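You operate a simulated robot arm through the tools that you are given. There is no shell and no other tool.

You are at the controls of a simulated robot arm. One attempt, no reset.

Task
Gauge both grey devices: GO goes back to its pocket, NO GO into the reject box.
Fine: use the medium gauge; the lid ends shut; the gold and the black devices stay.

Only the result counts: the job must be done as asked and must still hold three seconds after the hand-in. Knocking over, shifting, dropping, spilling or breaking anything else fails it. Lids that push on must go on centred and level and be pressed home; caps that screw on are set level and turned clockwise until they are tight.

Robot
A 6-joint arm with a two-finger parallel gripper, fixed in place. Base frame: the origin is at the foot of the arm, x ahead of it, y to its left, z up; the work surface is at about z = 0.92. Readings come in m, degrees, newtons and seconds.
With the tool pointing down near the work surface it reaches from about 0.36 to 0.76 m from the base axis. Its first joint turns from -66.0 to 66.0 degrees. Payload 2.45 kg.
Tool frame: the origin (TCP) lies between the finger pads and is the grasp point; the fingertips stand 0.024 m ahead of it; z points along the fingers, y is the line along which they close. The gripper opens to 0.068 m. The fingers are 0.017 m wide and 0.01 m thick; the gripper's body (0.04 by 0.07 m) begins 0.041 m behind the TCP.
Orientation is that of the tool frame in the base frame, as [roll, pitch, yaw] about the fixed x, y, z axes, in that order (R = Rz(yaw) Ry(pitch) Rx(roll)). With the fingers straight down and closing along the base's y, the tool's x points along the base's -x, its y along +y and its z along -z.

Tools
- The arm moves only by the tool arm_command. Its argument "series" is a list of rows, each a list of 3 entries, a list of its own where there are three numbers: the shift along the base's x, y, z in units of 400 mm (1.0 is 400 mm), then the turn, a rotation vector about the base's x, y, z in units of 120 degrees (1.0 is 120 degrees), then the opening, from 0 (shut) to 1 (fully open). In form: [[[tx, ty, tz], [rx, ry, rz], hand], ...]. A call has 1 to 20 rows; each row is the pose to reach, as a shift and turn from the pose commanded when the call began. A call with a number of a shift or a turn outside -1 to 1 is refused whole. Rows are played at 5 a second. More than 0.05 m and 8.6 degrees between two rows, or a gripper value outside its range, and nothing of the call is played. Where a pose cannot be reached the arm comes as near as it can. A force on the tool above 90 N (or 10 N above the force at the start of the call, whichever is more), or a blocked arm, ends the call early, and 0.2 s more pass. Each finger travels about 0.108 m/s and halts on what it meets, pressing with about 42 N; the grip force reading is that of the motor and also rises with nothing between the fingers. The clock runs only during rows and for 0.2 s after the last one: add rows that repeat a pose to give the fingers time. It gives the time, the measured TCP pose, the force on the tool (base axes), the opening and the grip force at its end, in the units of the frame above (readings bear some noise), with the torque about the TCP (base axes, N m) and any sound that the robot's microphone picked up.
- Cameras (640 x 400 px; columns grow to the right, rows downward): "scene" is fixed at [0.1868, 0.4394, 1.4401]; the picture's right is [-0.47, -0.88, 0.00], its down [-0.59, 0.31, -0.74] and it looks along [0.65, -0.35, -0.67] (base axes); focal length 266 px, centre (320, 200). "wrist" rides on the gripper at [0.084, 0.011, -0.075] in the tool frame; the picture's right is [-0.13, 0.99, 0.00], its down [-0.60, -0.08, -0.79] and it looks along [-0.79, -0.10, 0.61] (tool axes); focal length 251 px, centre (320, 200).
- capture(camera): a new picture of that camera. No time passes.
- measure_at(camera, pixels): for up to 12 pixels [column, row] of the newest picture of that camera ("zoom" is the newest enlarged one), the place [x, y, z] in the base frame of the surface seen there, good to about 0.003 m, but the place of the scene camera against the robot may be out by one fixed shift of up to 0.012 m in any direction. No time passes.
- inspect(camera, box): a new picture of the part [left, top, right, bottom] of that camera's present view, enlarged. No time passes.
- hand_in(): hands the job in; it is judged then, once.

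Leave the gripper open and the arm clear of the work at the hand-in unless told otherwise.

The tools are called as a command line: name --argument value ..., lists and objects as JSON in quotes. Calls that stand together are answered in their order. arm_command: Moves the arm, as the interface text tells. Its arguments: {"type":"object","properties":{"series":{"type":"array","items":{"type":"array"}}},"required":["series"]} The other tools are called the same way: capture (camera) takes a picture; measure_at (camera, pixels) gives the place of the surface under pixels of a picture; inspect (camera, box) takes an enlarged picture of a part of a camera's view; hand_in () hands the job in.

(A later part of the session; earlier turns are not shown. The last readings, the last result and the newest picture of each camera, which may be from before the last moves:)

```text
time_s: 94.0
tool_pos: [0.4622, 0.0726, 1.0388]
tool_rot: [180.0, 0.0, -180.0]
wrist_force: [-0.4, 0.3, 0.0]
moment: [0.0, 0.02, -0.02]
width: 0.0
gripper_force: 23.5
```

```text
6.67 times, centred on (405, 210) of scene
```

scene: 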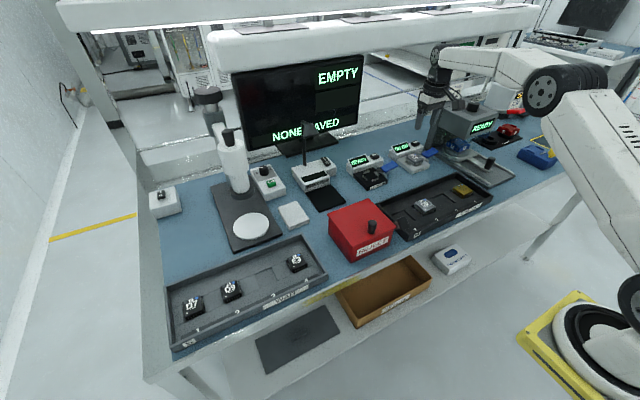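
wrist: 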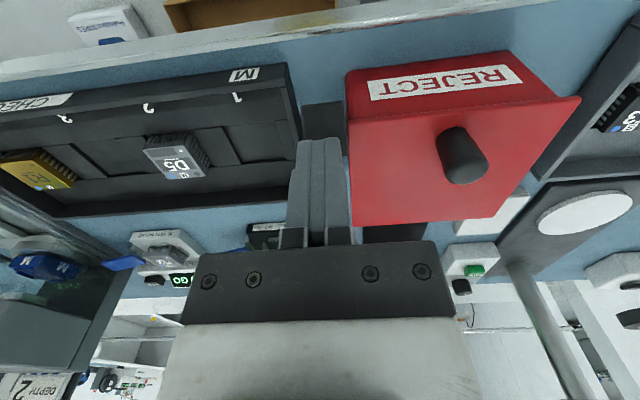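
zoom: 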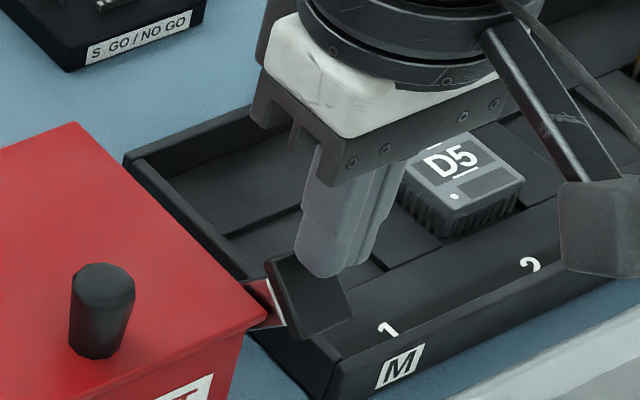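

The closed tips are just above the pad's upper half. I'll descend 6 mm and then in 1 mm steps to feel the pad.

arm_command --series '[[[0, 0, -0.008], [0, 0, 0], 0], [[0, 0, -0.016], [0, 0, 0], 0], [[0, 0, -0.02], [0, 0, 0], 0], [[0, 0, -0.02], [0, 0, 0], 0]]'

inspect --camera "scene" --box '[365, 180, 445, 240]'

```text
time_s: 95.0
tool_pos: [0.4623, 0.0737, 1.0324]
tool_rot: [-180.0, 0.1, -180.0]
wrist_force: [-9.4, 2.9, 23.1]
moment: [0.02, 0.02, 0.1]
width: 0.0
gripper_force: 23.9
```

```text
6.67 times, centred on (405, 210) of scene
```

zoom: 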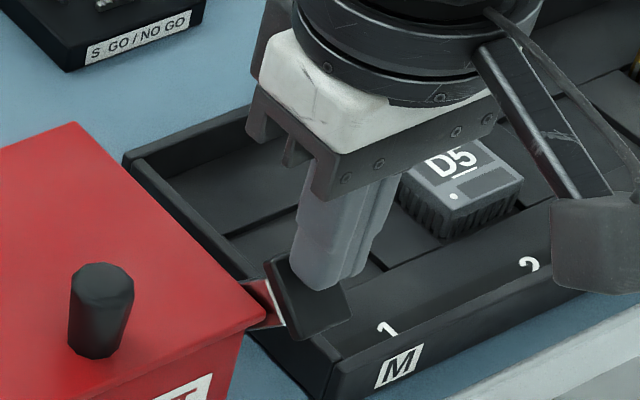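

Pressing down gave 23 N and no movement, so the lever doesn't go forward or down. I'll back off, go in front of the pad, and try pushing it rearward (+x).

arm_command --series '[[[0, 0, 0.01], [0, 0, 0], 0], [[0, 0, 0.05], [0, 0, 0], 0], [[-0.04, 0, 0.06], [0, 0, 0], 0], [[-0.085, 0, 0.06], [0, 0, 0], 0], [[-0.085, 0, 0.02], [0, 0, 0], 0], [[-0.085, 0, -0.03], [0, 0, 0], 0], [[-0.085, 0, -0.06], [0, 0, 0], 0], [[-0.085, 0, -0.06], [0, 0, 0], 0]]'

capture --camera "wrist"

inspect --camera "scene" --box '[365, 180, 445, 240]'

```text
time_s: 96.8
tool_pos: [0.4276, 0.0742, 1.0076]
tool_rot: [180.0, 0.0, 179.9]
wrist_force: [0.0, 0.3, 0.0]
moment: [0.02, 0.02, 0.0]
width: 0.0
gripper_force: 23.9
```

```text
taken
```

wrist: 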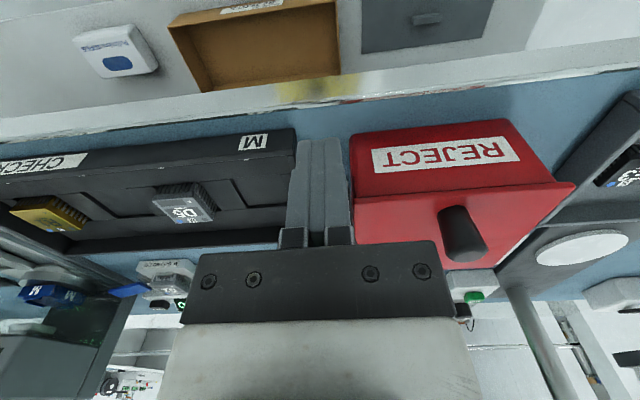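

```text
6.67 times, centred on (405, 210) of scene
```

zoom: 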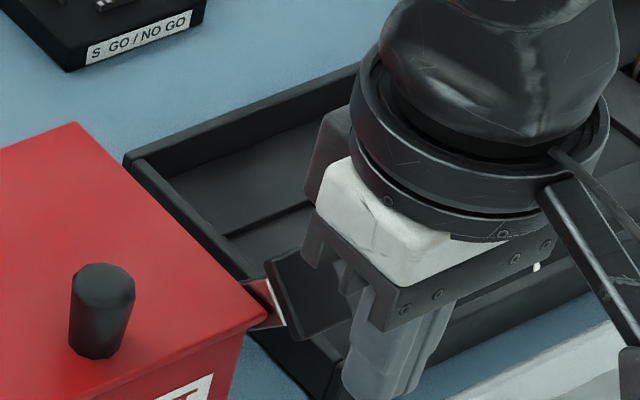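

The tips are now in front of the pad. I'll advance 14 mm toward it and then continue in 1 mm steps, watching the x force.

arm_command --series '[[[0.015, 0, 0], [0, 0, 0], 0], [[0.03, 0, 0], [0, 0, 0], 0], [[0.0375, 0, 0], [0, 0, 0], 0], [[0.0375, 0, 0], [0, 0, 0], 0]]'

```text
time_s: 97.8
tool_pos: [0.4425, 0.0731, 1.0072]
tool_rot: [-180.0, 0.0, 179.9]
wrist_force: [-1.2, 0.6, 0.8]
moment: [-0.01, -0.04, 0.0]
width: 0.0
gripper_force: 23.6
```

No significant contact yet. I'll continue 2 mm.

arm_command --series '[[[0.0025, 0, 0], [0, 0, 0], 0], [[0.005, 0, 0], [0, 0, 0], 0], [[0.005, 0, 0], [0, 0, 0], 0]]'

inspect --camera "scene" --box '[365, 180, 445, 240]'

```text
time_s: 98.6
tool_pos: [0.4459, 0.072, 1.0086]
tool_rot: [179.9, 0.0, 180.0]
wrist_force: [-0.7, 0.4, 1.0]
moment: [-0.01, 0.02, 0.0]
width: 0.0
gripper_force: 23.8
```

```text
6.67 times, centred on (405, 210) of scene
```

zoom: 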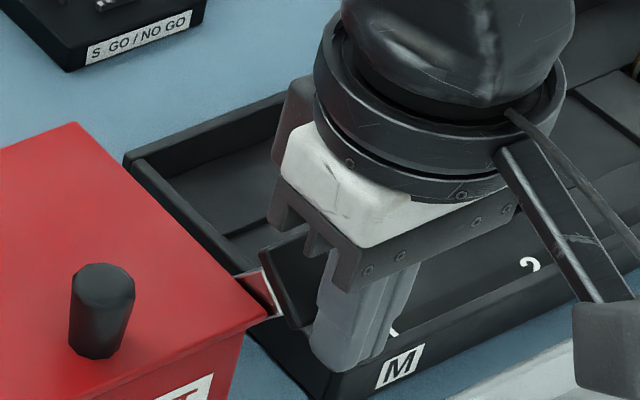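

There is almost no force, and the pad may have begun to swing back. I'll push 3 mm further and compare.

arm_command --series '[[[0.0025, 0, 0], [0, 0, 0], 0], [[0.005, 0, 0], [0, 0, 0], 0], [[0.0075, 0, 0], [0, 0, 0], 0], [[0.0075, 0, 0], [0, 0, 0], 0]]'

inspect --camera "scene" --box '[365, 180, 445, 240]'

inspect --camera "scene" --box '[320, 180, 430, 265]'

```text
time_s: 99.6
tool_pos: [0.4492, 0.0735, 1.0069]
tool_rot: [-180.0, 0.0, 180.0]
wrist_force: [-1.0, 0.9, 0.1]
moment: [-0.03, 0.0, 0.02]
width: 0.0
gripper_force: 23.0
```

```text
6.67 times, centred on (405, 210) of scene
```

zoom: 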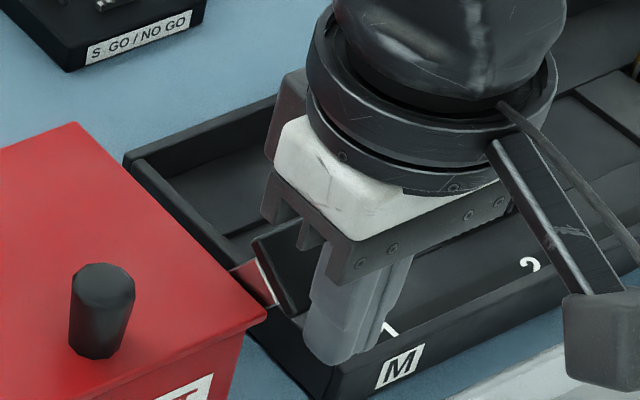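

```text
4.71 times, centred on (375, 222) of scene
```

zoom: 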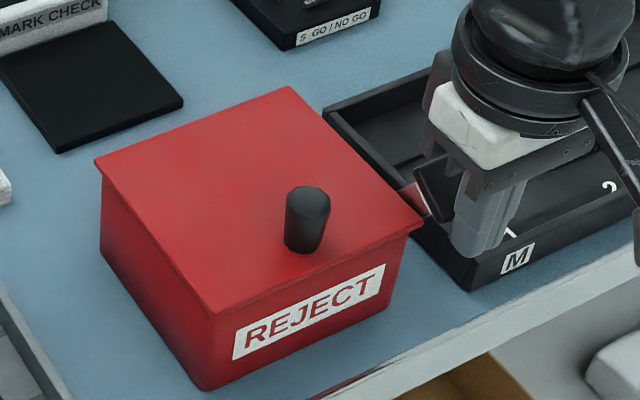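

The lever swings rearward with only about 1 N, and the lid is still shut. I'll keep pushing rearward in small steps and watch the lid.

arm_command --series '[[[0.005, 0, 0], [0, 0, 0], 0], [[0.01, 0, 0], [0, 0, 0], 0], [[0.015, 0, 0], [0, 0, 0], 0], [[0.02, 0, 0], [0, 0, 0], 0], [[0.02, 0, 0], [0, 0, 0], 0]]'

inspect --camera "scene" --box '[320, 180, 430, 265]'

capture --camera "wrist"

```text
time_s: 100.8
tool_pos: [0.4551, 0.0726, 1.0076]
tool_rot: [-179.9, 0.0, 180.0]
wrist_force: [-3.3, 1.0, 4.9]
moment: [0.0, -0.04, 0.01]
width: 0.0002
gripper_force: 23.6
```

```text
4.71 times, centred on (375, 222) of scene
```

zoom: 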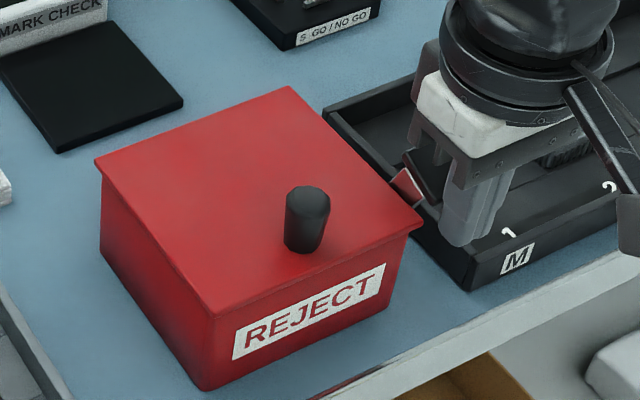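

```text
taken
```

wrist: 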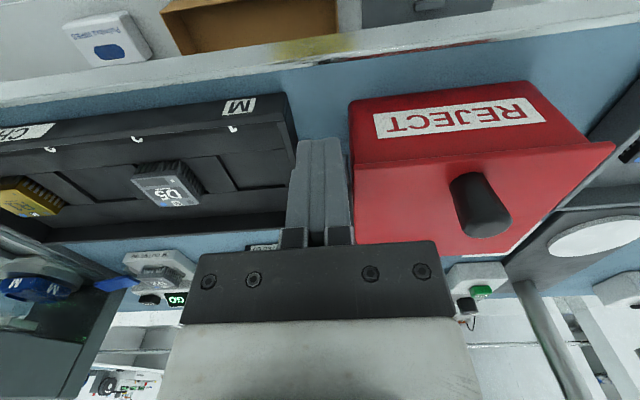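

The force is rising slightly (x -3.3, z +4.9) and the lid is still shut. I'll zoom on the lever to see its present angle.

inspect --camera "scene" --box '[390, 195, 430, 228]'

inspect --camera "wrist" --box '[260, 100, 400, 230]'

measure_at --camera "scene" --pixels '[[402, 213], [404, 216], [405, 210], [406, 206], [400, 216], [408, 208]]'

```text
12.12 times, centred on (410, 212) of scene
```

zoom: 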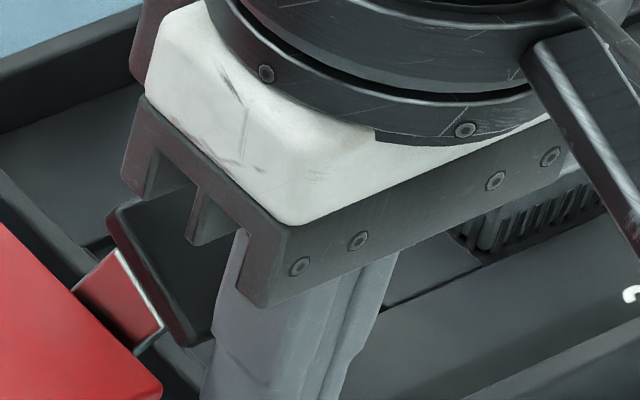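

```text
3.08 times, centred on (330, 165) of wrist
```

zoom: 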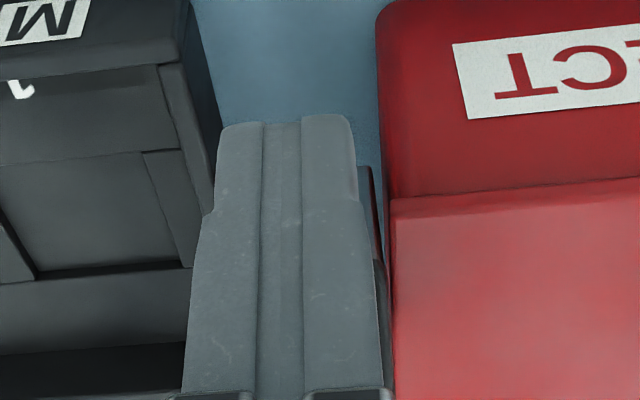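

```text
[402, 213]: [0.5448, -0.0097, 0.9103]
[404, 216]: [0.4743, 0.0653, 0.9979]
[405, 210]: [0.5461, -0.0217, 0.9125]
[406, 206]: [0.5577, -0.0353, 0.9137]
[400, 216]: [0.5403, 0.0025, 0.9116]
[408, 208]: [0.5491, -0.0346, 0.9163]
```

The lever has rotated about 15° back and the lid hasn't moved yet. I'll continue pushing, following the arc by rising a little: another 10 mm in x and 8 mm in z.

arm_command --series '[[[0, 0, 0.01], [0, 0, 0], 0], [[0.006, 0, 0.02], [0, 0, 0], 0], [[0.012, 0, 0.02], [0, 0, 0], 0], [[0.018, 0, 0.02], [0, 0, 0], 0], [[0.025, 0, 0.02], [0, 0, 0], 0], [[0.025, 0, 0.02], [0, 0, 0], 0]]'

inspect --camera "scene" --box '[320, 180, 430, 265]'

inspect --camera "scene" --box '[390, 195, 430, 228]'

```text
time_s: 102.2
tool_pos: [0.4667, 0.0721, 1.015]
tool_rot: [180.0, 0.0, -179.9]
wrist_force: [-0.1, 0.7, -0.9]
moment: [-0.01, 0.01, -0.01]
width: 0.0
gripper_force: 23.9
```

```text
4.71 times, centred on (375, 222) of scene
```

zoom: 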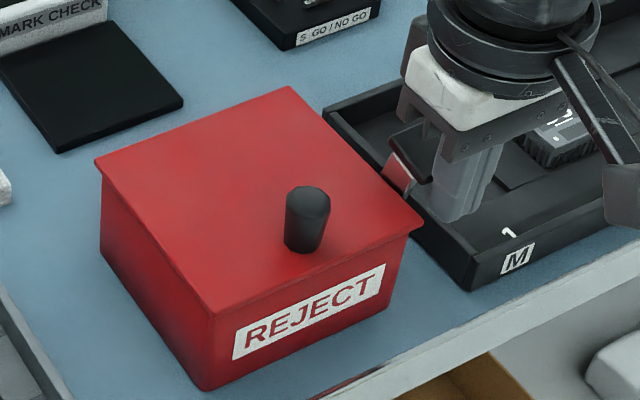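

```text
12.12 times, centred on (410, 212) of scene
```

zoom: 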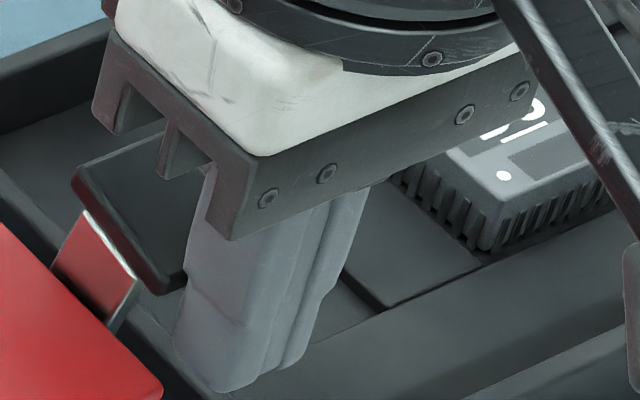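

The lever keeps turning back freely and the lid stays shut, so the lever looks like a latch. I'll continue another 20 mm.

arm_command --series '[[[0.01, 0, 0.005], [0, 0, 0], 0], [[0.02, 0, 0.01], [0, 0, 0], 0], [[0.03, 0, 0.012], [0, 0, 0], 0], [[0.04, 0, 0.014], [0, 0, 0], 0], [[0.05, 0, 0.015], [0, 0, 0], 0], [[0.05, 0, 0.015], [0, 0, 0], 0]]'

inspect --camera "scene" --box '[320, 180, 430, 265]'

inspect --camera "scene" --box '[385, 190, 430, 228]'

```text
time_s: 103.6
tool_pos: [0.4812, 0.0733, 1.019]
tool_rot: [-179.9, -0.8, -179.9]
wrist_force: [-31.9, 3.2, 7.2]
moment: [0.08, 0.18, 0.0]
width: 0.0
gripper_force: 23.6
```

```text
4.71 times, centred on (375, 222) of scene
```

zoom: 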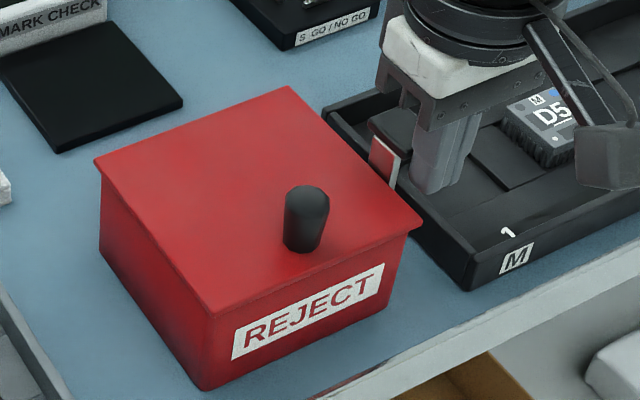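

```text
10.53 times, centred on (408, 209) of scene
```

zoom: 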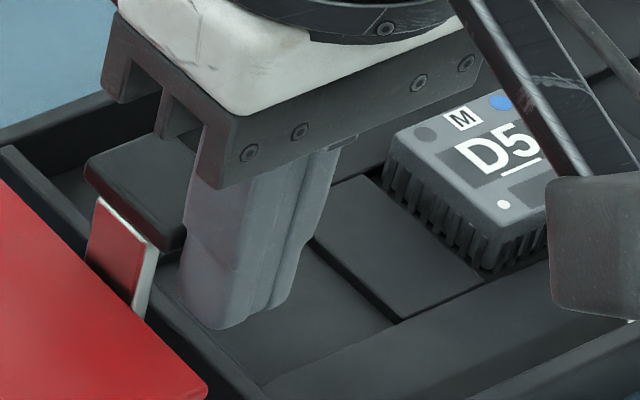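

The force rose to 32 N with the lever upright, so it has reached its end stop. I'll back off at once and check that the lever stays and that the box hasn't moved.

arm_command --series '[[[-0.02, 0, 0], [0, 0, 0], 0], [[-0.06, 0, 0], [0, 0, 0], 0], [[-0.1, 0, 0.05], [0, 0, 0], 0], [[-0.12, 0, 0.12], [0, 0, 0], 0], [[-0.12, 0.02, 0.2], [0, 0, 0], 0.3], [[-0.12, 0.05, 0.24], [0, 0, 0], 0.6], [[-0.12, 0.05, 0.24], [0, 0, 0], 0.6]]'

inspect --camera "scene" --box '[320, 180, 430, 265]'

capture --camera "wrist"

inspect --camera "wrist" --box '[200, 60, 480, 220]'

```text
time_s: 105.2
tool_pos: [0.4378, 0.0938, 1.1186]
tool_rot: [179.9, 0.0, -180.0]
wrist_force: [0.1, 0.1, 0.2]
moment: [0.02, -0.01, -0.01]
width: 0.0406
gripper_force: 0.1
```

```text
4.71 times, centred on (375, 222) of scene
```

zoom: 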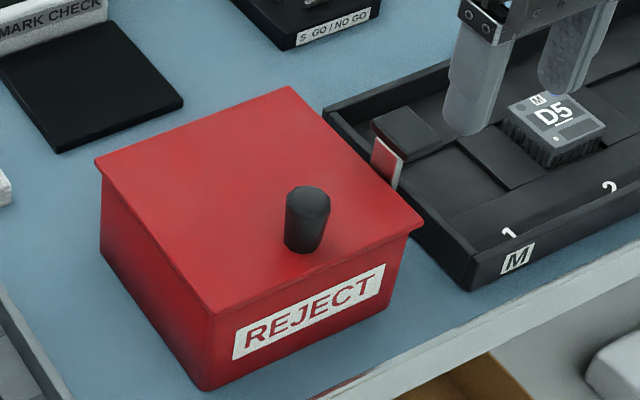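

```text
taken
```

wrist: 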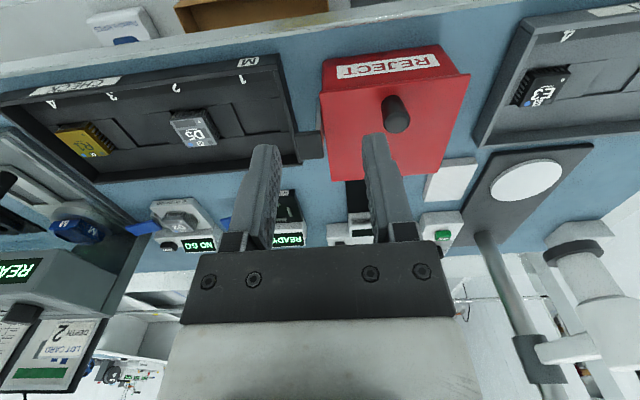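

```text
2.29 times, centred on (340, 140) of wrist
```

zoom: 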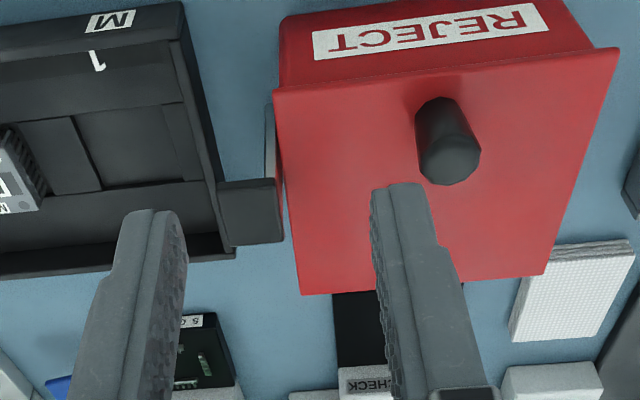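

The lever stays upright and the box is unmoved. I'll measure the lid and knob once more, then grip the knob again with the corrected y.

measure_at --camera "zoom" --pixels '[[280, 95], [612, 60], [306, 288], [540, 270], [450, 165], [420, 160], [478, 150], [450, 145], [230, 190], [275, 185], [240, 240], [280, 235]]'

```text
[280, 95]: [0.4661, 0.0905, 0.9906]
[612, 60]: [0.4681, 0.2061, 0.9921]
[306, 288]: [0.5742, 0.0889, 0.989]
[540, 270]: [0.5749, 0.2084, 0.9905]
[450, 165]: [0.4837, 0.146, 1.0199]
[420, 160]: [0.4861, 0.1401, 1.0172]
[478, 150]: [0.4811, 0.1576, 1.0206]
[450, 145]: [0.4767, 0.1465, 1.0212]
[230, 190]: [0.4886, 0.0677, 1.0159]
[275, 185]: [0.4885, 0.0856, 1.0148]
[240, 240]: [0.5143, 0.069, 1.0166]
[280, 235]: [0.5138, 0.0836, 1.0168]
```

The positions are unchanged. I'll move back above the knob and down to the same grip height, then close on it.

arm_command --series '[[[0.03, 0.05, 0], [0, 0, 0], 0.6], [[0.07, 0.1, 0], [0, 0, 0], 0.6], [[0.111, 0.143, -0.02], [0, 0, 0], 0.6], [[0.111, 0.143, -0.08], [0, 0, 0], 0.6], [[0.111, 0.143, -0.14], [0, 0, 0], 0.6], [[0.111, 0.143, -0.19], [0, 0, 0], 0.6], [[0.111, 0.143, -0.222], [0, 0, 0], 0.6], [[0.111, 0.143, -0.222], [0, 0, 0], 0.4], [[0.111, 0.143, -0.222], [0, 0, 0], 0.25], [[0.111, 0.143, -0.222], [0, 0, 0], 0.25], [[0.111, 0.143, -0.222], [0, 0, 0], 0.25]]'

inspect --camera "scene" --box '[320, 180, 430, 265]'

```text
time_s: 107.6
tool_pos: [0.4815, 0.1509, 1.0302]
tool_rot: [-180.0, 0.0, 180.0]
wrist_force: [1.5, 0.5, -3.3]
moment: [0.01, 0.16, -0.02]
width: 0.0207
gripper_force: 38.0
```

```text
4.71 times, centred on (375, 222) of scene
```

zoom: 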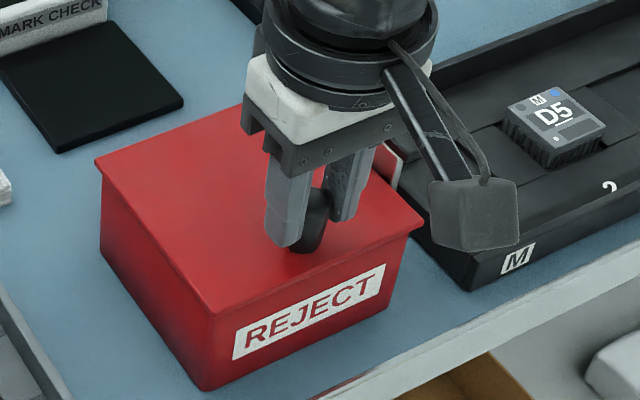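

The knob is gripped and well centred, with side load under 1 N. Now a gentle 1.2 mm lift test.

arm_command --series '[[[0, 0, 0.0015], [0, 0, 0], 0.25], [[0, 0, 0.003], [0, 0, 0], 0.25], [[0, 0, 0.003], [0, 0, 0], 0.25]]'

```text
time_s: 108.4
tool_pos: [0.4828, 0.1494, 1.0292]
tool_rot: [180.0, 0.0, 179.9]
wrist_force: [7.9, 1.2, -13.6]
moment: [0.03, 0.95, 0.0]
width: 0.0209
gripper_force: 38.2
```

The result is the same as before: about 14 N for 1.2 mm and no visible motion. The box withstood 32 N sideways unmoved, so it is firmly fixed. I'll lift slightly more, to 2.4 mm total, to see whether there is a breakaway.

arm_command --series '[[[0, 0, 0.0015], [0, 0, 0], 0.25], [[0, 0, 0.003], [0, 0, 0], 0.25], [[0, 0, 0.003], [0, 0, 0], 0.25]]'

inspect --camera "scene" --box '[320, 180, 430, 265]'

inspect --camera "wrist" --box '[200, 30, 460, 220]'

```text
time_s: 109.2
tool_pos: [0.4826, 0.1499, 1.0303]
tool_rot: [-179.9, 0.0, -180.0]
wrist_force: [10.3, 3.4, -21.1]
moment: [0.02, 0.8, 0.02]
width: 0.0208
gripper_force: 38.4
```

```text
4.71 times, centred on (375, 222) of scene
```

zoom: 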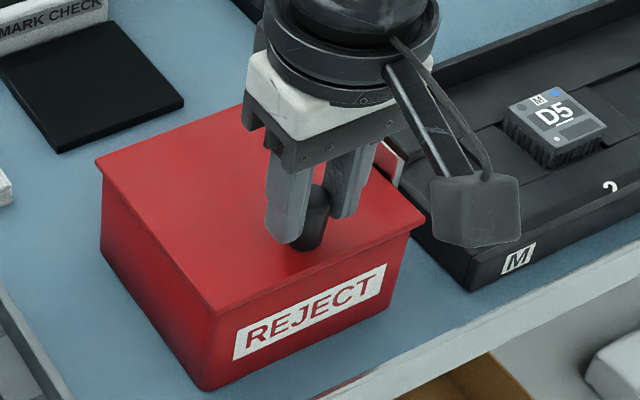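

```text
2.11 times, centred on (330, 125) of wrist
```

zoom: 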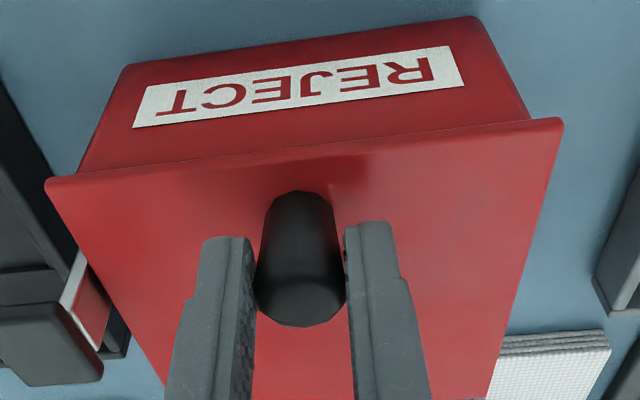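

The front edge of the lid may be rising a hair, and there is a clear moment about y (0.8 N m). That fits a rear-hinged lid being resisted by my non-rotating grip. I'll pitch the tool +1.5° about y with a small +x shift, and see if the load drops.

arm_command --series '[[[0.0012, 0, 0], [0, 0.006, 0], 0.25], [[0.0025, 0, 0], [0, 0.0125, 0], 0.25], [[0.0025, 0, 0], [0, 0.0125, 0], 0.25]]'

inspect --camera "scene" --box '[320, 180, 430, 265]'

```text
time_s: 110.0
tool_pos: [0.4827, 0.1495, 1.0322]
tool_rot: [180.0, -1.5, 180.0]
wrist_force: [-6.1, 0.4, -3.8]
moment: [-0.01, -0.99, -0.01]
width: 0.021
gripper_force: 38.4
```

```text
4.71 times, centred on (375, 222) of scene
```

zoom: 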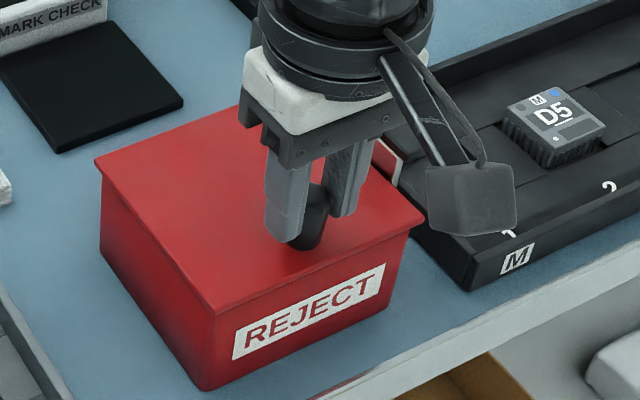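

The downward load fell from 21 N to 4 N and the moment reversed, so the lid is hinged at the rear and turns with the tool. I'll follow the hinge arc to about 5° and check the forces.

arm_command --series '[[[0.002, 0, 0.005], [0, 0.008, 0], 0.25], [[0.0045, 0, 0.009], [0, 0.018, 0], 0.25], [[0.0073, 0, 0.0137], [0, 0.0292, 0], 0.25], [[0.0073, 0, 0.0137], [0, 0.0292, 0], 0.25]]'

inspect --camera "scene" --box '[320, 180, 430, 265]'

inspect --camera "wrist" --box '[200, 30, 460, 220]'

```text
time_s: 111.0
tool_pos: [0.4844, 0.1509, 1.0352]
tool_rot: [-179.9, -5.3, 180.0]
wrist_force: [-5.0, 2.9, -31.1]
moment: [0.02, 0.06, 0.01]
width: 0.0211
gripper_force: 38.1
```

```text
4.71 times, centred on (375, 222) of scene
```

zoom: 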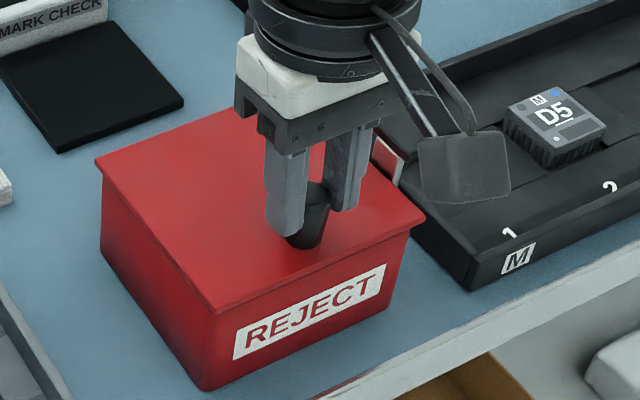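

```text
2.11 times, centred on (330, 125) of wrist
```

zoom: 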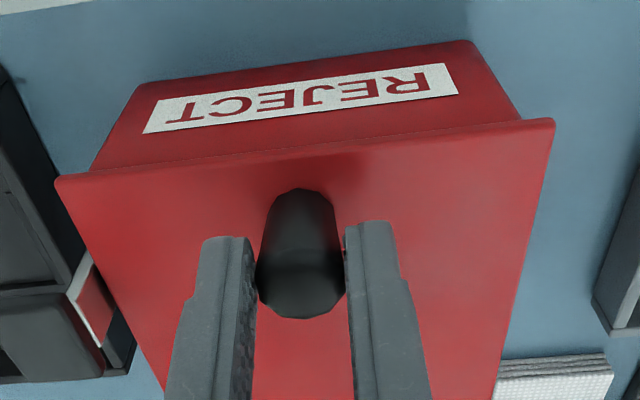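

The load is back to 31 N and the lid looks nearly shut. I'll measure the lid's front edge and the knob to see whether it has really opened or my fingers are sliding up.

measure_at --camera "zoom" --pixels '[[70, 190], [545, 130], [150, 185], [450, 145], [150, 300], [500, 200], [480, 300], [300, 310], [300, 295], [100, 250], [300, 170], [420, 300]]'

```text
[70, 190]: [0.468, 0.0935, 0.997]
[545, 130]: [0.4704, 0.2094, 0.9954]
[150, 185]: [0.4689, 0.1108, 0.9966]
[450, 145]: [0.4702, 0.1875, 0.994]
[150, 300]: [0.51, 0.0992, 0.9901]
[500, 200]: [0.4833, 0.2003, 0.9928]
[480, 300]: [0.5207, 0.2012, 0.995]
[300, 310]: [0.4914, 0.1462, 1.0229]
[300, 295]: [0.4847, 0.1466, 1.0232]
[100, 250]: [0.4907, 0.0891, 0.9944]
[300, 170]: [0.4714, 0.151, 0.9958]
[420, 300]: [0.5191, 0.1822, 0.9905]
```

The lid's front edge rose only about 3–4 mm under 31 N, so something still holds it. I'll return along the same path to shut, release the knob, and compare with the lever in its original position.

arm_command --series '[[[-0.003, 0, -0.005], [0, -0.011, 0], 0.25], [[-0.006, 0, -0.01], [0, -0.022, 0], 0.25], [[-0.0085, 0, -0.015], [0, -0.033, 0], 0.25], [[-0.0098, 0, -0.0197], [0, -0.0417, 0], 0.25], [[-0.0098, 0, -0.0197], [0, -0.0417, 0], 0.25]]'

inspect --camera "wrist" --box '[200, 30, 460, 220]'

measure_at --camera "zoom" --pixels '[[70, 190], [545, 130], [150, 185], [450, 145], [150, 300], [500, 200], [480, 300], [300, 310], [300, 295], [100, 250], [300, 170], [420, 300]]'

```text
time_s: 112.2
tool_pos: [0.4825, 0.1499, 1.0322]
tool_rot: [179.9, 0.3, 180.0]
wrist_force: [-12.4, -9.1, 29.8]
moment: [-0.09, 0.06, -0.01]
width: 0.0209
gripper_force: 37.7
```

```text
2.11 times, centred on (330, 125) of wrist
```

zoom: 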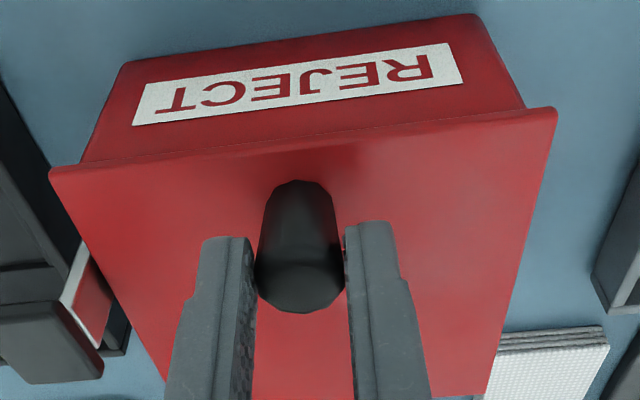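

```text
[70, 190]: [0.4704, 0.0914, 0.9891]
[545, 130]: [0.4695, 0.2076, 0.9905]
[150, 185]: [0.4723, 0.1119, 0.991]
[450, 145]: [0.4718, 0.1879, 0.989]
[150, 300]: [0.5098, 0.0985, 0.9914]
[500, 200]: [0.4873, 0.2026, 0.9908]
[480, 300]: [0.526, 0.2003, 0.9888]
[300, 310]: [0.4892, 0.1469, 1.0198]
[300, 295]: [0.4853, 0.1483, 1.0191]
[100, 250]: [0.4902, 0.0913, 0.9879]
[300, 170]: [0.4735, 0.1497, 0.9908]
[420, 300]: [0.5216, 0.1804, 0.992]
```

The fingers had slid about 3 mm up the knob, so I'm now pressing down with 30 N. I'll open to relieve that, rise clear, and look.

arm_command --series '[[[0, 0, 0.006], [0, 0, 0], 0.3], [[0, 0, 0.006], [0, 0, 0], 0.5], [[0, 0, 0.006], [0, 0, 0], 0.6], [[0, 0, 0.05], [0, 0, 0], 0.6], [[0, 0, 0.12], [0, 0, 0], 0.6], [[0, 0, 0.18], [0, 0, 0], 0.6], [[0, 0, 0.18], [0, 0, 0], 0.6]]'

capture --camera "wrist"

inspect --camera "wrist" --box '[180, 0, 440, 180]'

inspect --camera "scene" --box '[320, 180, 430, 265]'

```text
time_s: 113.8
tool_pos: [0.4824, 0.15, 1.1006]
tool_rot: [180.0, 0.1, 180.0]
wrist_force: [0.2, 0.6, 0.3]
moment: [0.03, -0.02, 0.0]
width: 0.0408
gripper_force: 0.0
```

```text
taken
```

wrist: 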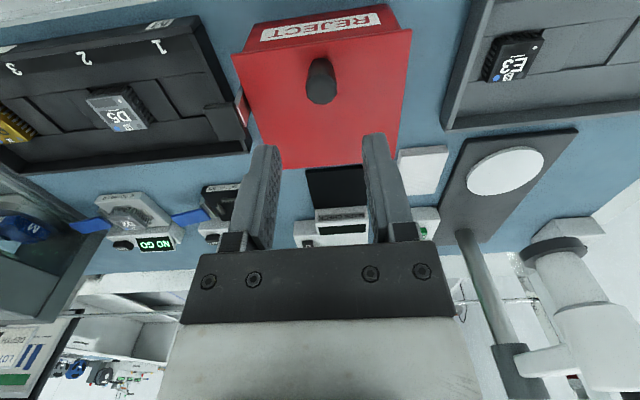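

```text
2.22 times, centred on (310, 90) of wrist
```

zoom: 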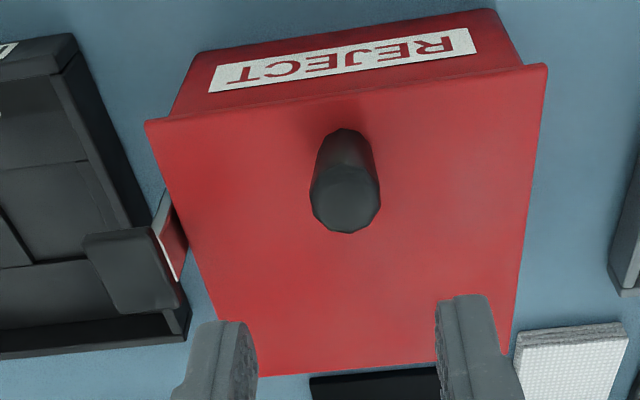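

```text
4.71 times, centred on (375, 222) of scene
```

zoom: 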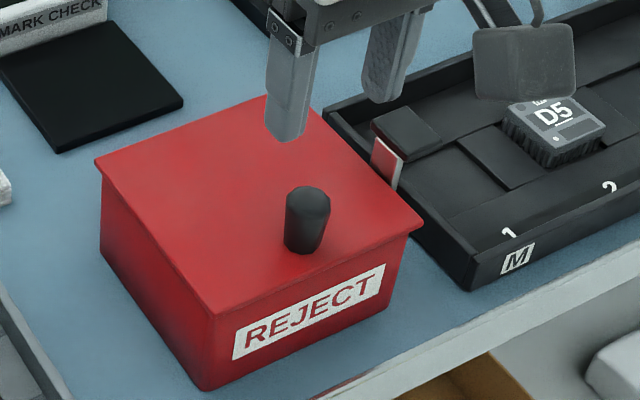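

The lid is shut and everything else is intact. The torque balance suggests the upright lever may itself be restraining the lid, so I'll put the lever back to its original forward position by pushing the pad from behind, and then retest the lid.

arm_command --series '[[[0.03, -0.05, 0], [0, 0, 0], 0.3], [[0.08, -0.11, 0], [0, 0, 0], 0], [[0.13, -0.165, 0], [0, 0, 0], 0], [[0.156, -0.193, 0], [0, 0, 0], 0], [[0.156, -0.193, -0.07], [0, 0, 0], 0], [[0.156, -0.193, -0.13], [0, 0, 0], 0], [[0.156, -0.193, -0.18], [0, 0, 0], 0], [[0.156, -0.193, -0.18], [0, 0, 0], 0]]'

capture --camera "wrist"

inspect --camera "scene" --box '[365, 175, 445, 235]'

```text
time_s: 115.6
tool_pos: [0.5444, 0.0741, 1.0292]
tool_rot: [-180.0, -0.1, 180.0]
wrist_force: [-0.4, -0.1, -0.3]
moment: [-0.01, 0.02, 0.01]
width: 0.0
gripper_force: 23.7
```

```text
taken
```

wrist: 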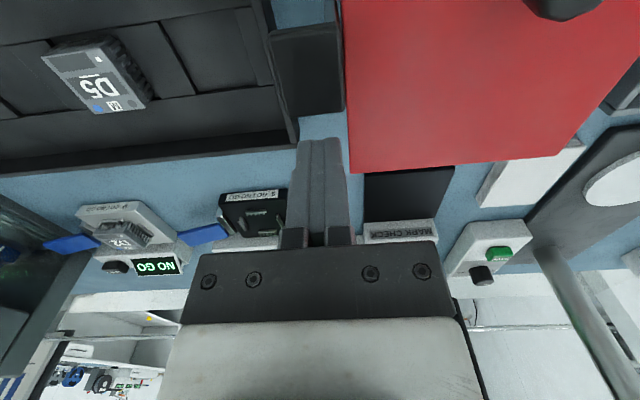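

```text
6.67 times, centred on (405, 205) of scene
```

zoom: 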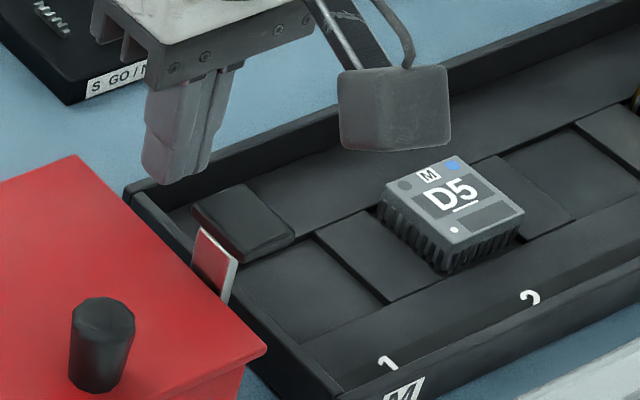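

The tips are behind the pad. I'll push it forward (-x) while lowering slightly along its arc, in small steps.

arm_command --series '[[[-0.02, 0, 0], [0, 0, 0], 0], [[-0.04, 0, 0], [0, 0, 0], 0], [[-0.055, 0, 0], [0, 0, 0], 0], [[-0.065, 0, 0], [0, 0, 0], 0], [[-0.075, 0, -0.002], [0, 0, 0], 0], [[-0.085, 0, -0.004], [0, 0, 0], 0], [[-0.095, 0, -0.006], [0, 0, 0], 0], [[-0.095, 0, -0.006], [0, 0, 0], 0]]'

inspect --camera "scene" --box '[365, 175, 445, 235]'

capture --camera "wrist"

```text
time_s: 117.4
tool_pos: [0.5066, 0.0732, 1.0264]
tool_rot: [-180.0, -0.1, -180.0]
wrist_force: [0.5, 1.0, -0.8]
moment: [-0.02, 0.0, 0.0]
width: 0.0
gripper_force: 23.6
```

```text
6.67 times, centred on (405, 205) of scene
```

zoom: 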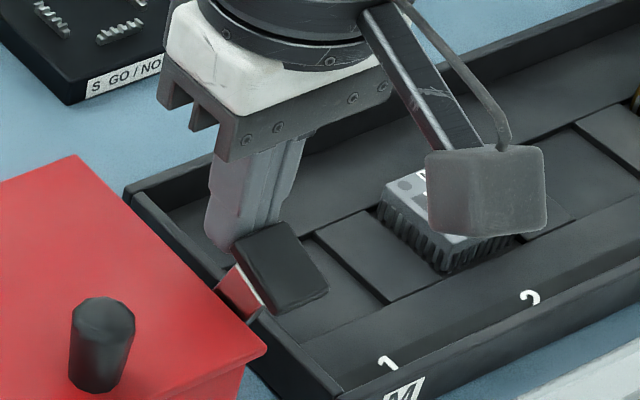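

```text
taken
```

wrist: 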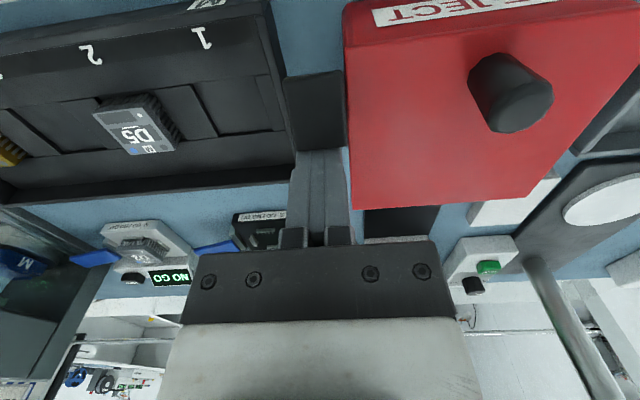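

The lever follows forward with almost no force. I'll continue until it reaches its front stop, with force checks.

arm_command --series '[[[-0.01, 0, -0.004], [0, 0, 0], 0], [[-0.02, 0, -0.008], [0, 0, 0], 0], [[-0.03, 0, -0.012], [0, 0, 0], 0], [[-0.04, 0, -0.016], [0, 0, 0], 0], [[-0.048, 0, -0.02], [0, 0, 0], 0], [[-0.048, 0, -0.02], [0, 0, 0], 0]]'

inspect --camera "scene" --box '[365, 175, 445, 235]'

```text
time_s: 118.8
tool_pos: [0.4881, 0.0737, 1.0183]
tool_rot: [-179.9, 0.0, 180.0]
wrist_force: [0.1, 0.3, -0.9]
moment: [0.0, 0.0, 0.0]
width: 0.0
gripper_force: 23.8
```

```text
6.67 times, centred on (405, 205) of scene
```

zoom: 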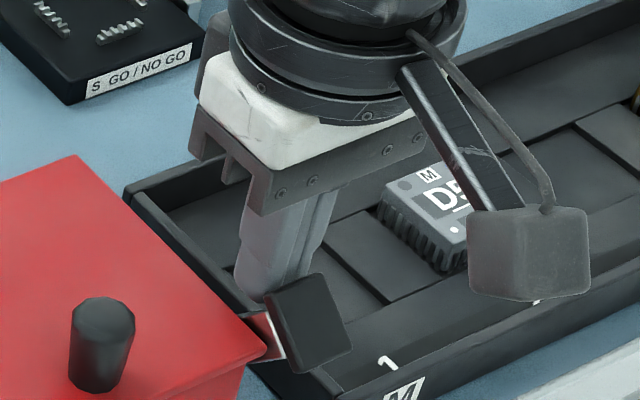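

The lever is nearly at its original angle. I'll push a few more millimetres, in 1 mm steps, to feel the front stop.

arm_command --series '[[[-0.004, 0, -0.001], [0, 0, 0], 0], [[-0.008, 0, -0.002], [0, 0, 0], 0], [[-0.012, 0, -0.003], [0, 0, 0], 0], [[-0.012, 0, -0.003], [0, 0, 0], 0]]'

inspect --camera "scene" --box '[320, 180, 430, 265]'

capture --camera "wrist"

```text
time_s: 119.8
tool_pos: [0.4861, 0.0729, 1.0191]
tool_rot: [179.8, 0.5, -180.0]
wrist_force: [22.1, -3.3, 6.2]
moment: [0.01, -0.42, -0.08]
width: 0.0
gripper_force: 24.1
```

```text
4.71 times, centred on (375, 222) of scene
```

zoom: 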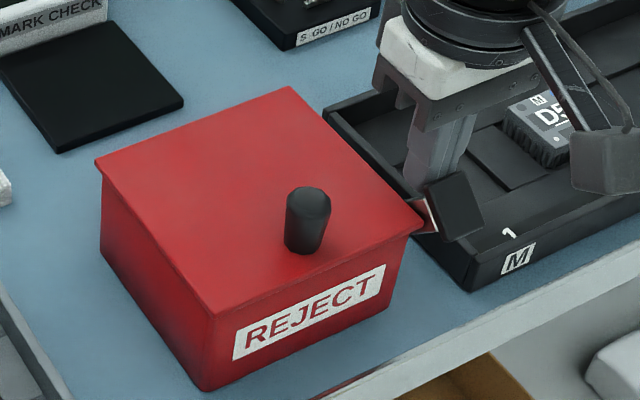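

```text
taken
```

wrist: 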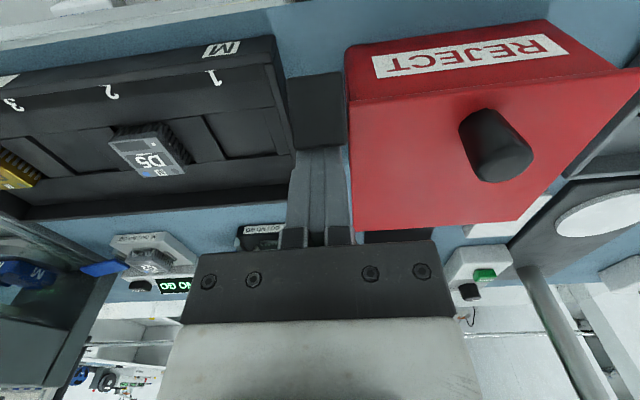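

The lever is at its front stop again, its original position. I'll back off, rise, and go to the knob for a retest with a deeper grip (TCP z ≈ 1.0225).

arm_command --series '[[[0.02, 0, 0], [0, 0, 0], 0], [[0.03, 0, 0.05], [0, 0, 0], 0], [[0.03, 0, 0.12], [0, 0, 0], 0], [[0.03, 0, 0.2], [0, 0, 0], 0.3], [[0.02, 0.05, 0.21], [0, 0, 0], 0.6], [[0.01, 0.11, 0.21], [0, 0, 0], 0.6], [[0, 0.16, 0.21], [0, 0, 0], 0.6], [[-0.001, 0.193, 0.2], [0, 0, 0], 0.6], [[-0.001, 0.193, 0.13], [0, 0, 0], 0.6], [[-0.001, 0.193, 0.07], [0, 0, 0], 0.6], [[-0.001, 0.193, 0.03], [0, 0, 0], 0.6], [[-0.001, 0.193, 0.0128], [0, 0, 0], 0.6], [[-0.001, 0.193, 0.0128], [0, 0, 0], 0.4], [[-0.001, 0.193, 0.0128], [0, 0, 0], 0.25], [[-0.001, 0.193, 0.0128], [0, 0, 0], 0.25], [[-0.001, 0.193, 0.0128], [0, 0, 0], 0.25]]'

inspect --camera "scene" --box '[320, 180, 430, 265]'

```text
time_s: 123.2
tool_pos: [0.4817, 0.1505, 1.0221]
tool_rot: [-180.0, 0.0, -180.0]
wrist_force: [4.1, -3.4, -1.9]
moment: [0.01, 0.16, -0.02]
width: 0.021
gripper_force: 38.1
```

```text
4.71 times, centred on (375, 222) of scene
```

zoom: 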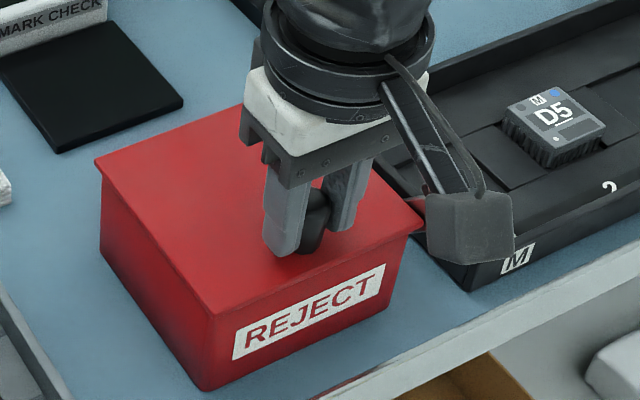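

The knob is gripped with little side load. I'll follow the hinge arc by 2° and compare the torque.

arm_command --series '[[[0.0016, 0, 0.004], [0, 0.0083, 0], 0.25], [[0.0032, 0, 0.008], [0, 0.0167, 0], 0.25], [[0.0032, 0, 0.008], [0, 0.0167, 0], 0.25]]'

inspect --camera "wrist" --box '[200, 30, 460, 220]'

measure_at --camera "zoom" --pixels '[[70, 195], [545, 135], [150, 185], [450, 150], [150, 300], [500, 200], [480, 300], [300, 310], [300, 295], [100, 250], [300, 170], [420, 300]]'

```text
time_s: 124.0
tool_pos: [0.4834, 0.1501, 1.0257]
tool_rot: [-179.9, -2.0, -180.0]
wrist_force: [1.5, -3.4, -2.2]
moment: [-0.01, 0.05, 0.0]
width: 0.0209
gripper_force: 38.2
```

```text
2.11 times, centred on (330, 125) of wrist
```

zoom: 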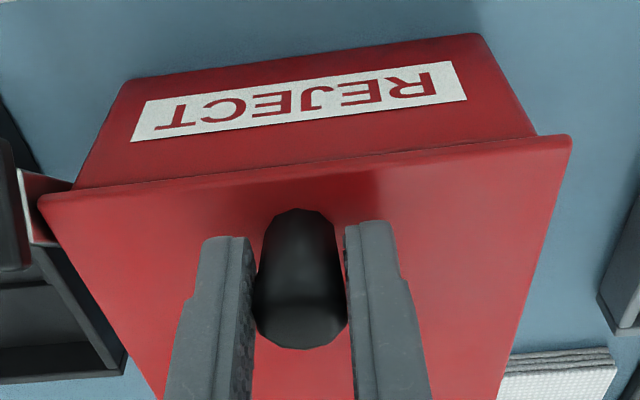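

```text
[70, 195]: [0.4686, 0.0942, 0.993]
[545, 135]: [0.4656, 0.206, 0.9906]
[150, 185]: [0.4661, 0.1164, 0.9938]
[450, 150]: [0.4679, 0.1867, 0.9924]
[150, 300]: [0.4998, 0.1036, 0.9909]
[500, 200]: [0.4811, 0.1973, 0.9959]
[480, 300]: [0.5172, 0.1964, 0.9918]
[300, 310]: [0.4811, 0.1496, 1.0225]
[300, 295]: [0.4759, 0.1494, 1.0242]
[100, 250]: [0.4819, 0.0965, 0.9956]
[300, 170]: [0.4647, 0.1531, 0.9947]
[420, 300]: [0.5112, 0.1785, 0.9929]
```

Now the lid follows freely: 2 N and 0.05 N m at 2°. So forward is the lever's unlocked position, and it is back exactly where it started. I'll continue opening along the hinge arc to 20°, with the tool turning along.

arm_command --series '[[[0.0052, 0, 0.0118], [0, 0.025, 0], 0.25], [[0.0102, 0, 0.0213], [0, 0.0458, 0], 0.25], [[0.0153, 0, 0.0308], [0, 0.0667, 0], 0.25], [[0.0212, 0, 0.0398], [0, 0.0875, 0], 0.25], [[0.027, 0, 0.0488], [0, 0.1083, 0], 0.25], [[0.0336, 0, 0.0573], [0, 0.1292, 0], 0.25], [[0.0402, 0, 0.0658], [0, 0.15, 0], 0.25], [[0.0402, 0, 0.0658], [0, 0.15, 0], 0.25]]'

inspect --camera "scene" --box '[300, 150, 440, 260]'

```text
time_s: 125.8
tool_pos: [0.4993, 0.1499, 1.0511]
tool_rot: [-180.0, -20.2, -180.0]
wrist_force: [-18.5, -6.9, 19.6]
moment: [-0.05, -0.54, -0.06]
width: 0.0209
gripper_force: 38.1
```

```text
3.64 times, centred on (370, 205) of scene
```

zoom: 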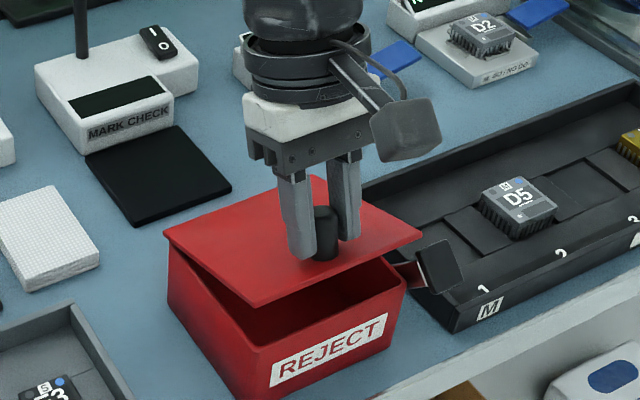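

The lid is open about 20°, but there's a 27 N load pointing away from the hinge. So the true hinge is slightly farther back and higher than I assumed, about (0.579, 0.993). I'll correct the position by (-1.5, +1.7) mm and re-read.

arm_command --series '[[[-0.002, 0, 0.002], [0, 0, 0], 0.25], [[-0.0037, 0, 0.0042], [0, 0, 0], 0.25], [[-0.0037, 0, 0.0042], [0, 0, 0], 0.25]]'

```text
time_s: 126.6
tool_pos: [0.4982, 0.1499, 1.0526]
tool_rot: [179.9, -20.0, -179.9]
wrist_force: [6.2, -2.0, -15.1]
moment: [0.02, 0.77, -0.01]
width: 0.0207
gripper_force: 37.3
```

The load reversed to a smaller value, so the best correction is roughly half of that, with the hinge near (0.577, 0.991). I'll use that hinge and continue to 30°.

arm_command --series '[[[0.0015, 0, -0.002], [0, 0, 0], 0.25], [[0.0085, 0, 0.0062], [0, 0.0208, 0], 0.25], [[0.0157, 0, 0.0144], [0, 0.0417, 0], 0.25], [[0.0235, 0, 0.0219], [0, 0.0625, 0], 0.25], [[0.0313, 0, 0.0294], [0, 0.0833, 0], 0.25], [[0.0313, 0, 0.0294], [0, 0.0833, 0], 0.25]]'

inspect --camera "scene" --box '[300, 150, 440, 260]'

```text
time_s: 128.0
tool_pos: [0.512, 0.1501, 1.0659]
tool_rot: [180.0, -30.0, -179.9]
wrist_force: [1.4, -3.1, -0.1]
moment: [-0.03, -0.14, 0.0]
width: 0.0211
gripper_force: 38.0
```

```text
3.64 times, centred on (370, 205) of scene
```

zoom: 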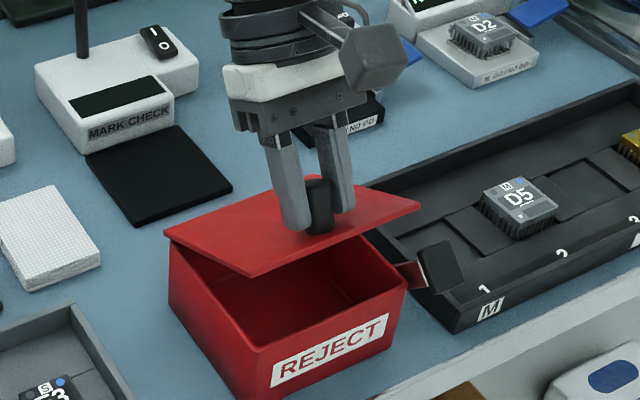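

The load is nearly zero now, so the hinge estimate is good. I'll continue opening to 50° with the tool following.

arm_command --series '[[[0.0084, 0, 0.0069], [0, 0.0208, 0], 0.25], [[0.0169, 0, 0.0138], [0, 0.0417, 0], 0.25], [[0.0258, 0, 0.0199], [0, 0.0625, 0], 0.25], [[0.0348, 0, 0.0259], [0, 0.0833, 0], 0.25], [[0.0443, 0, 0.0312], [0, 0.1042, 0], 0.25], [[0.0538, 0, 0.0364], [0, 0.125, 0], 0.25], [[0.0637, 0, 0.0409], [0, 0.1458, 0], 0.25], [[0.0736, 0, 0.0453], [0, 0.1667, 0], 0.25], [[0.0736, 0, 0.0453], [0, 0.1667, 0], 0.25]]'

inspect --camera "scene" --box '[300, 110, 460, 260]'

capture --camera "wrist"

```text
time_s: 130.0
tool_pos: [0.5395, 0.1504, 1.0858]
tool_rot: [179.9, -50.2, -179.8]
wrist_force: [-4.1, -4.5, 22.7]
moment: [0.02, -0.6, -0.02]
width: 0.021
gripper_force: 37.7
```

```text
2.67 times, centred on (380, 185) of scene
```

zoom: 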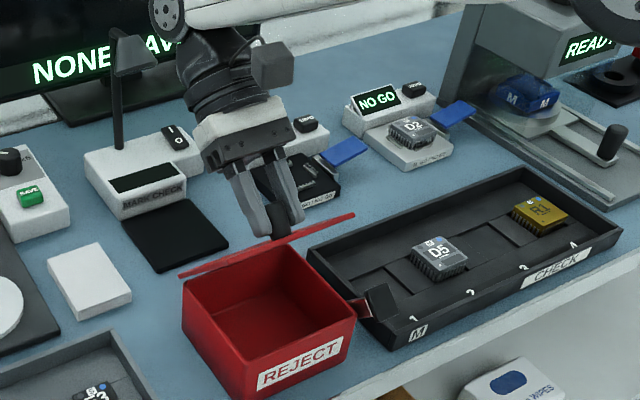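

```text
taken
```

wrist: 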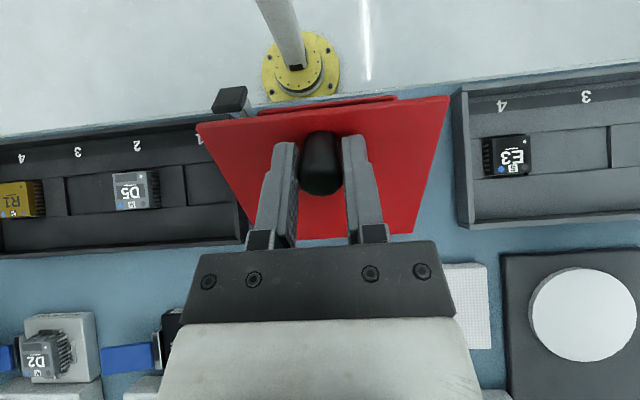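

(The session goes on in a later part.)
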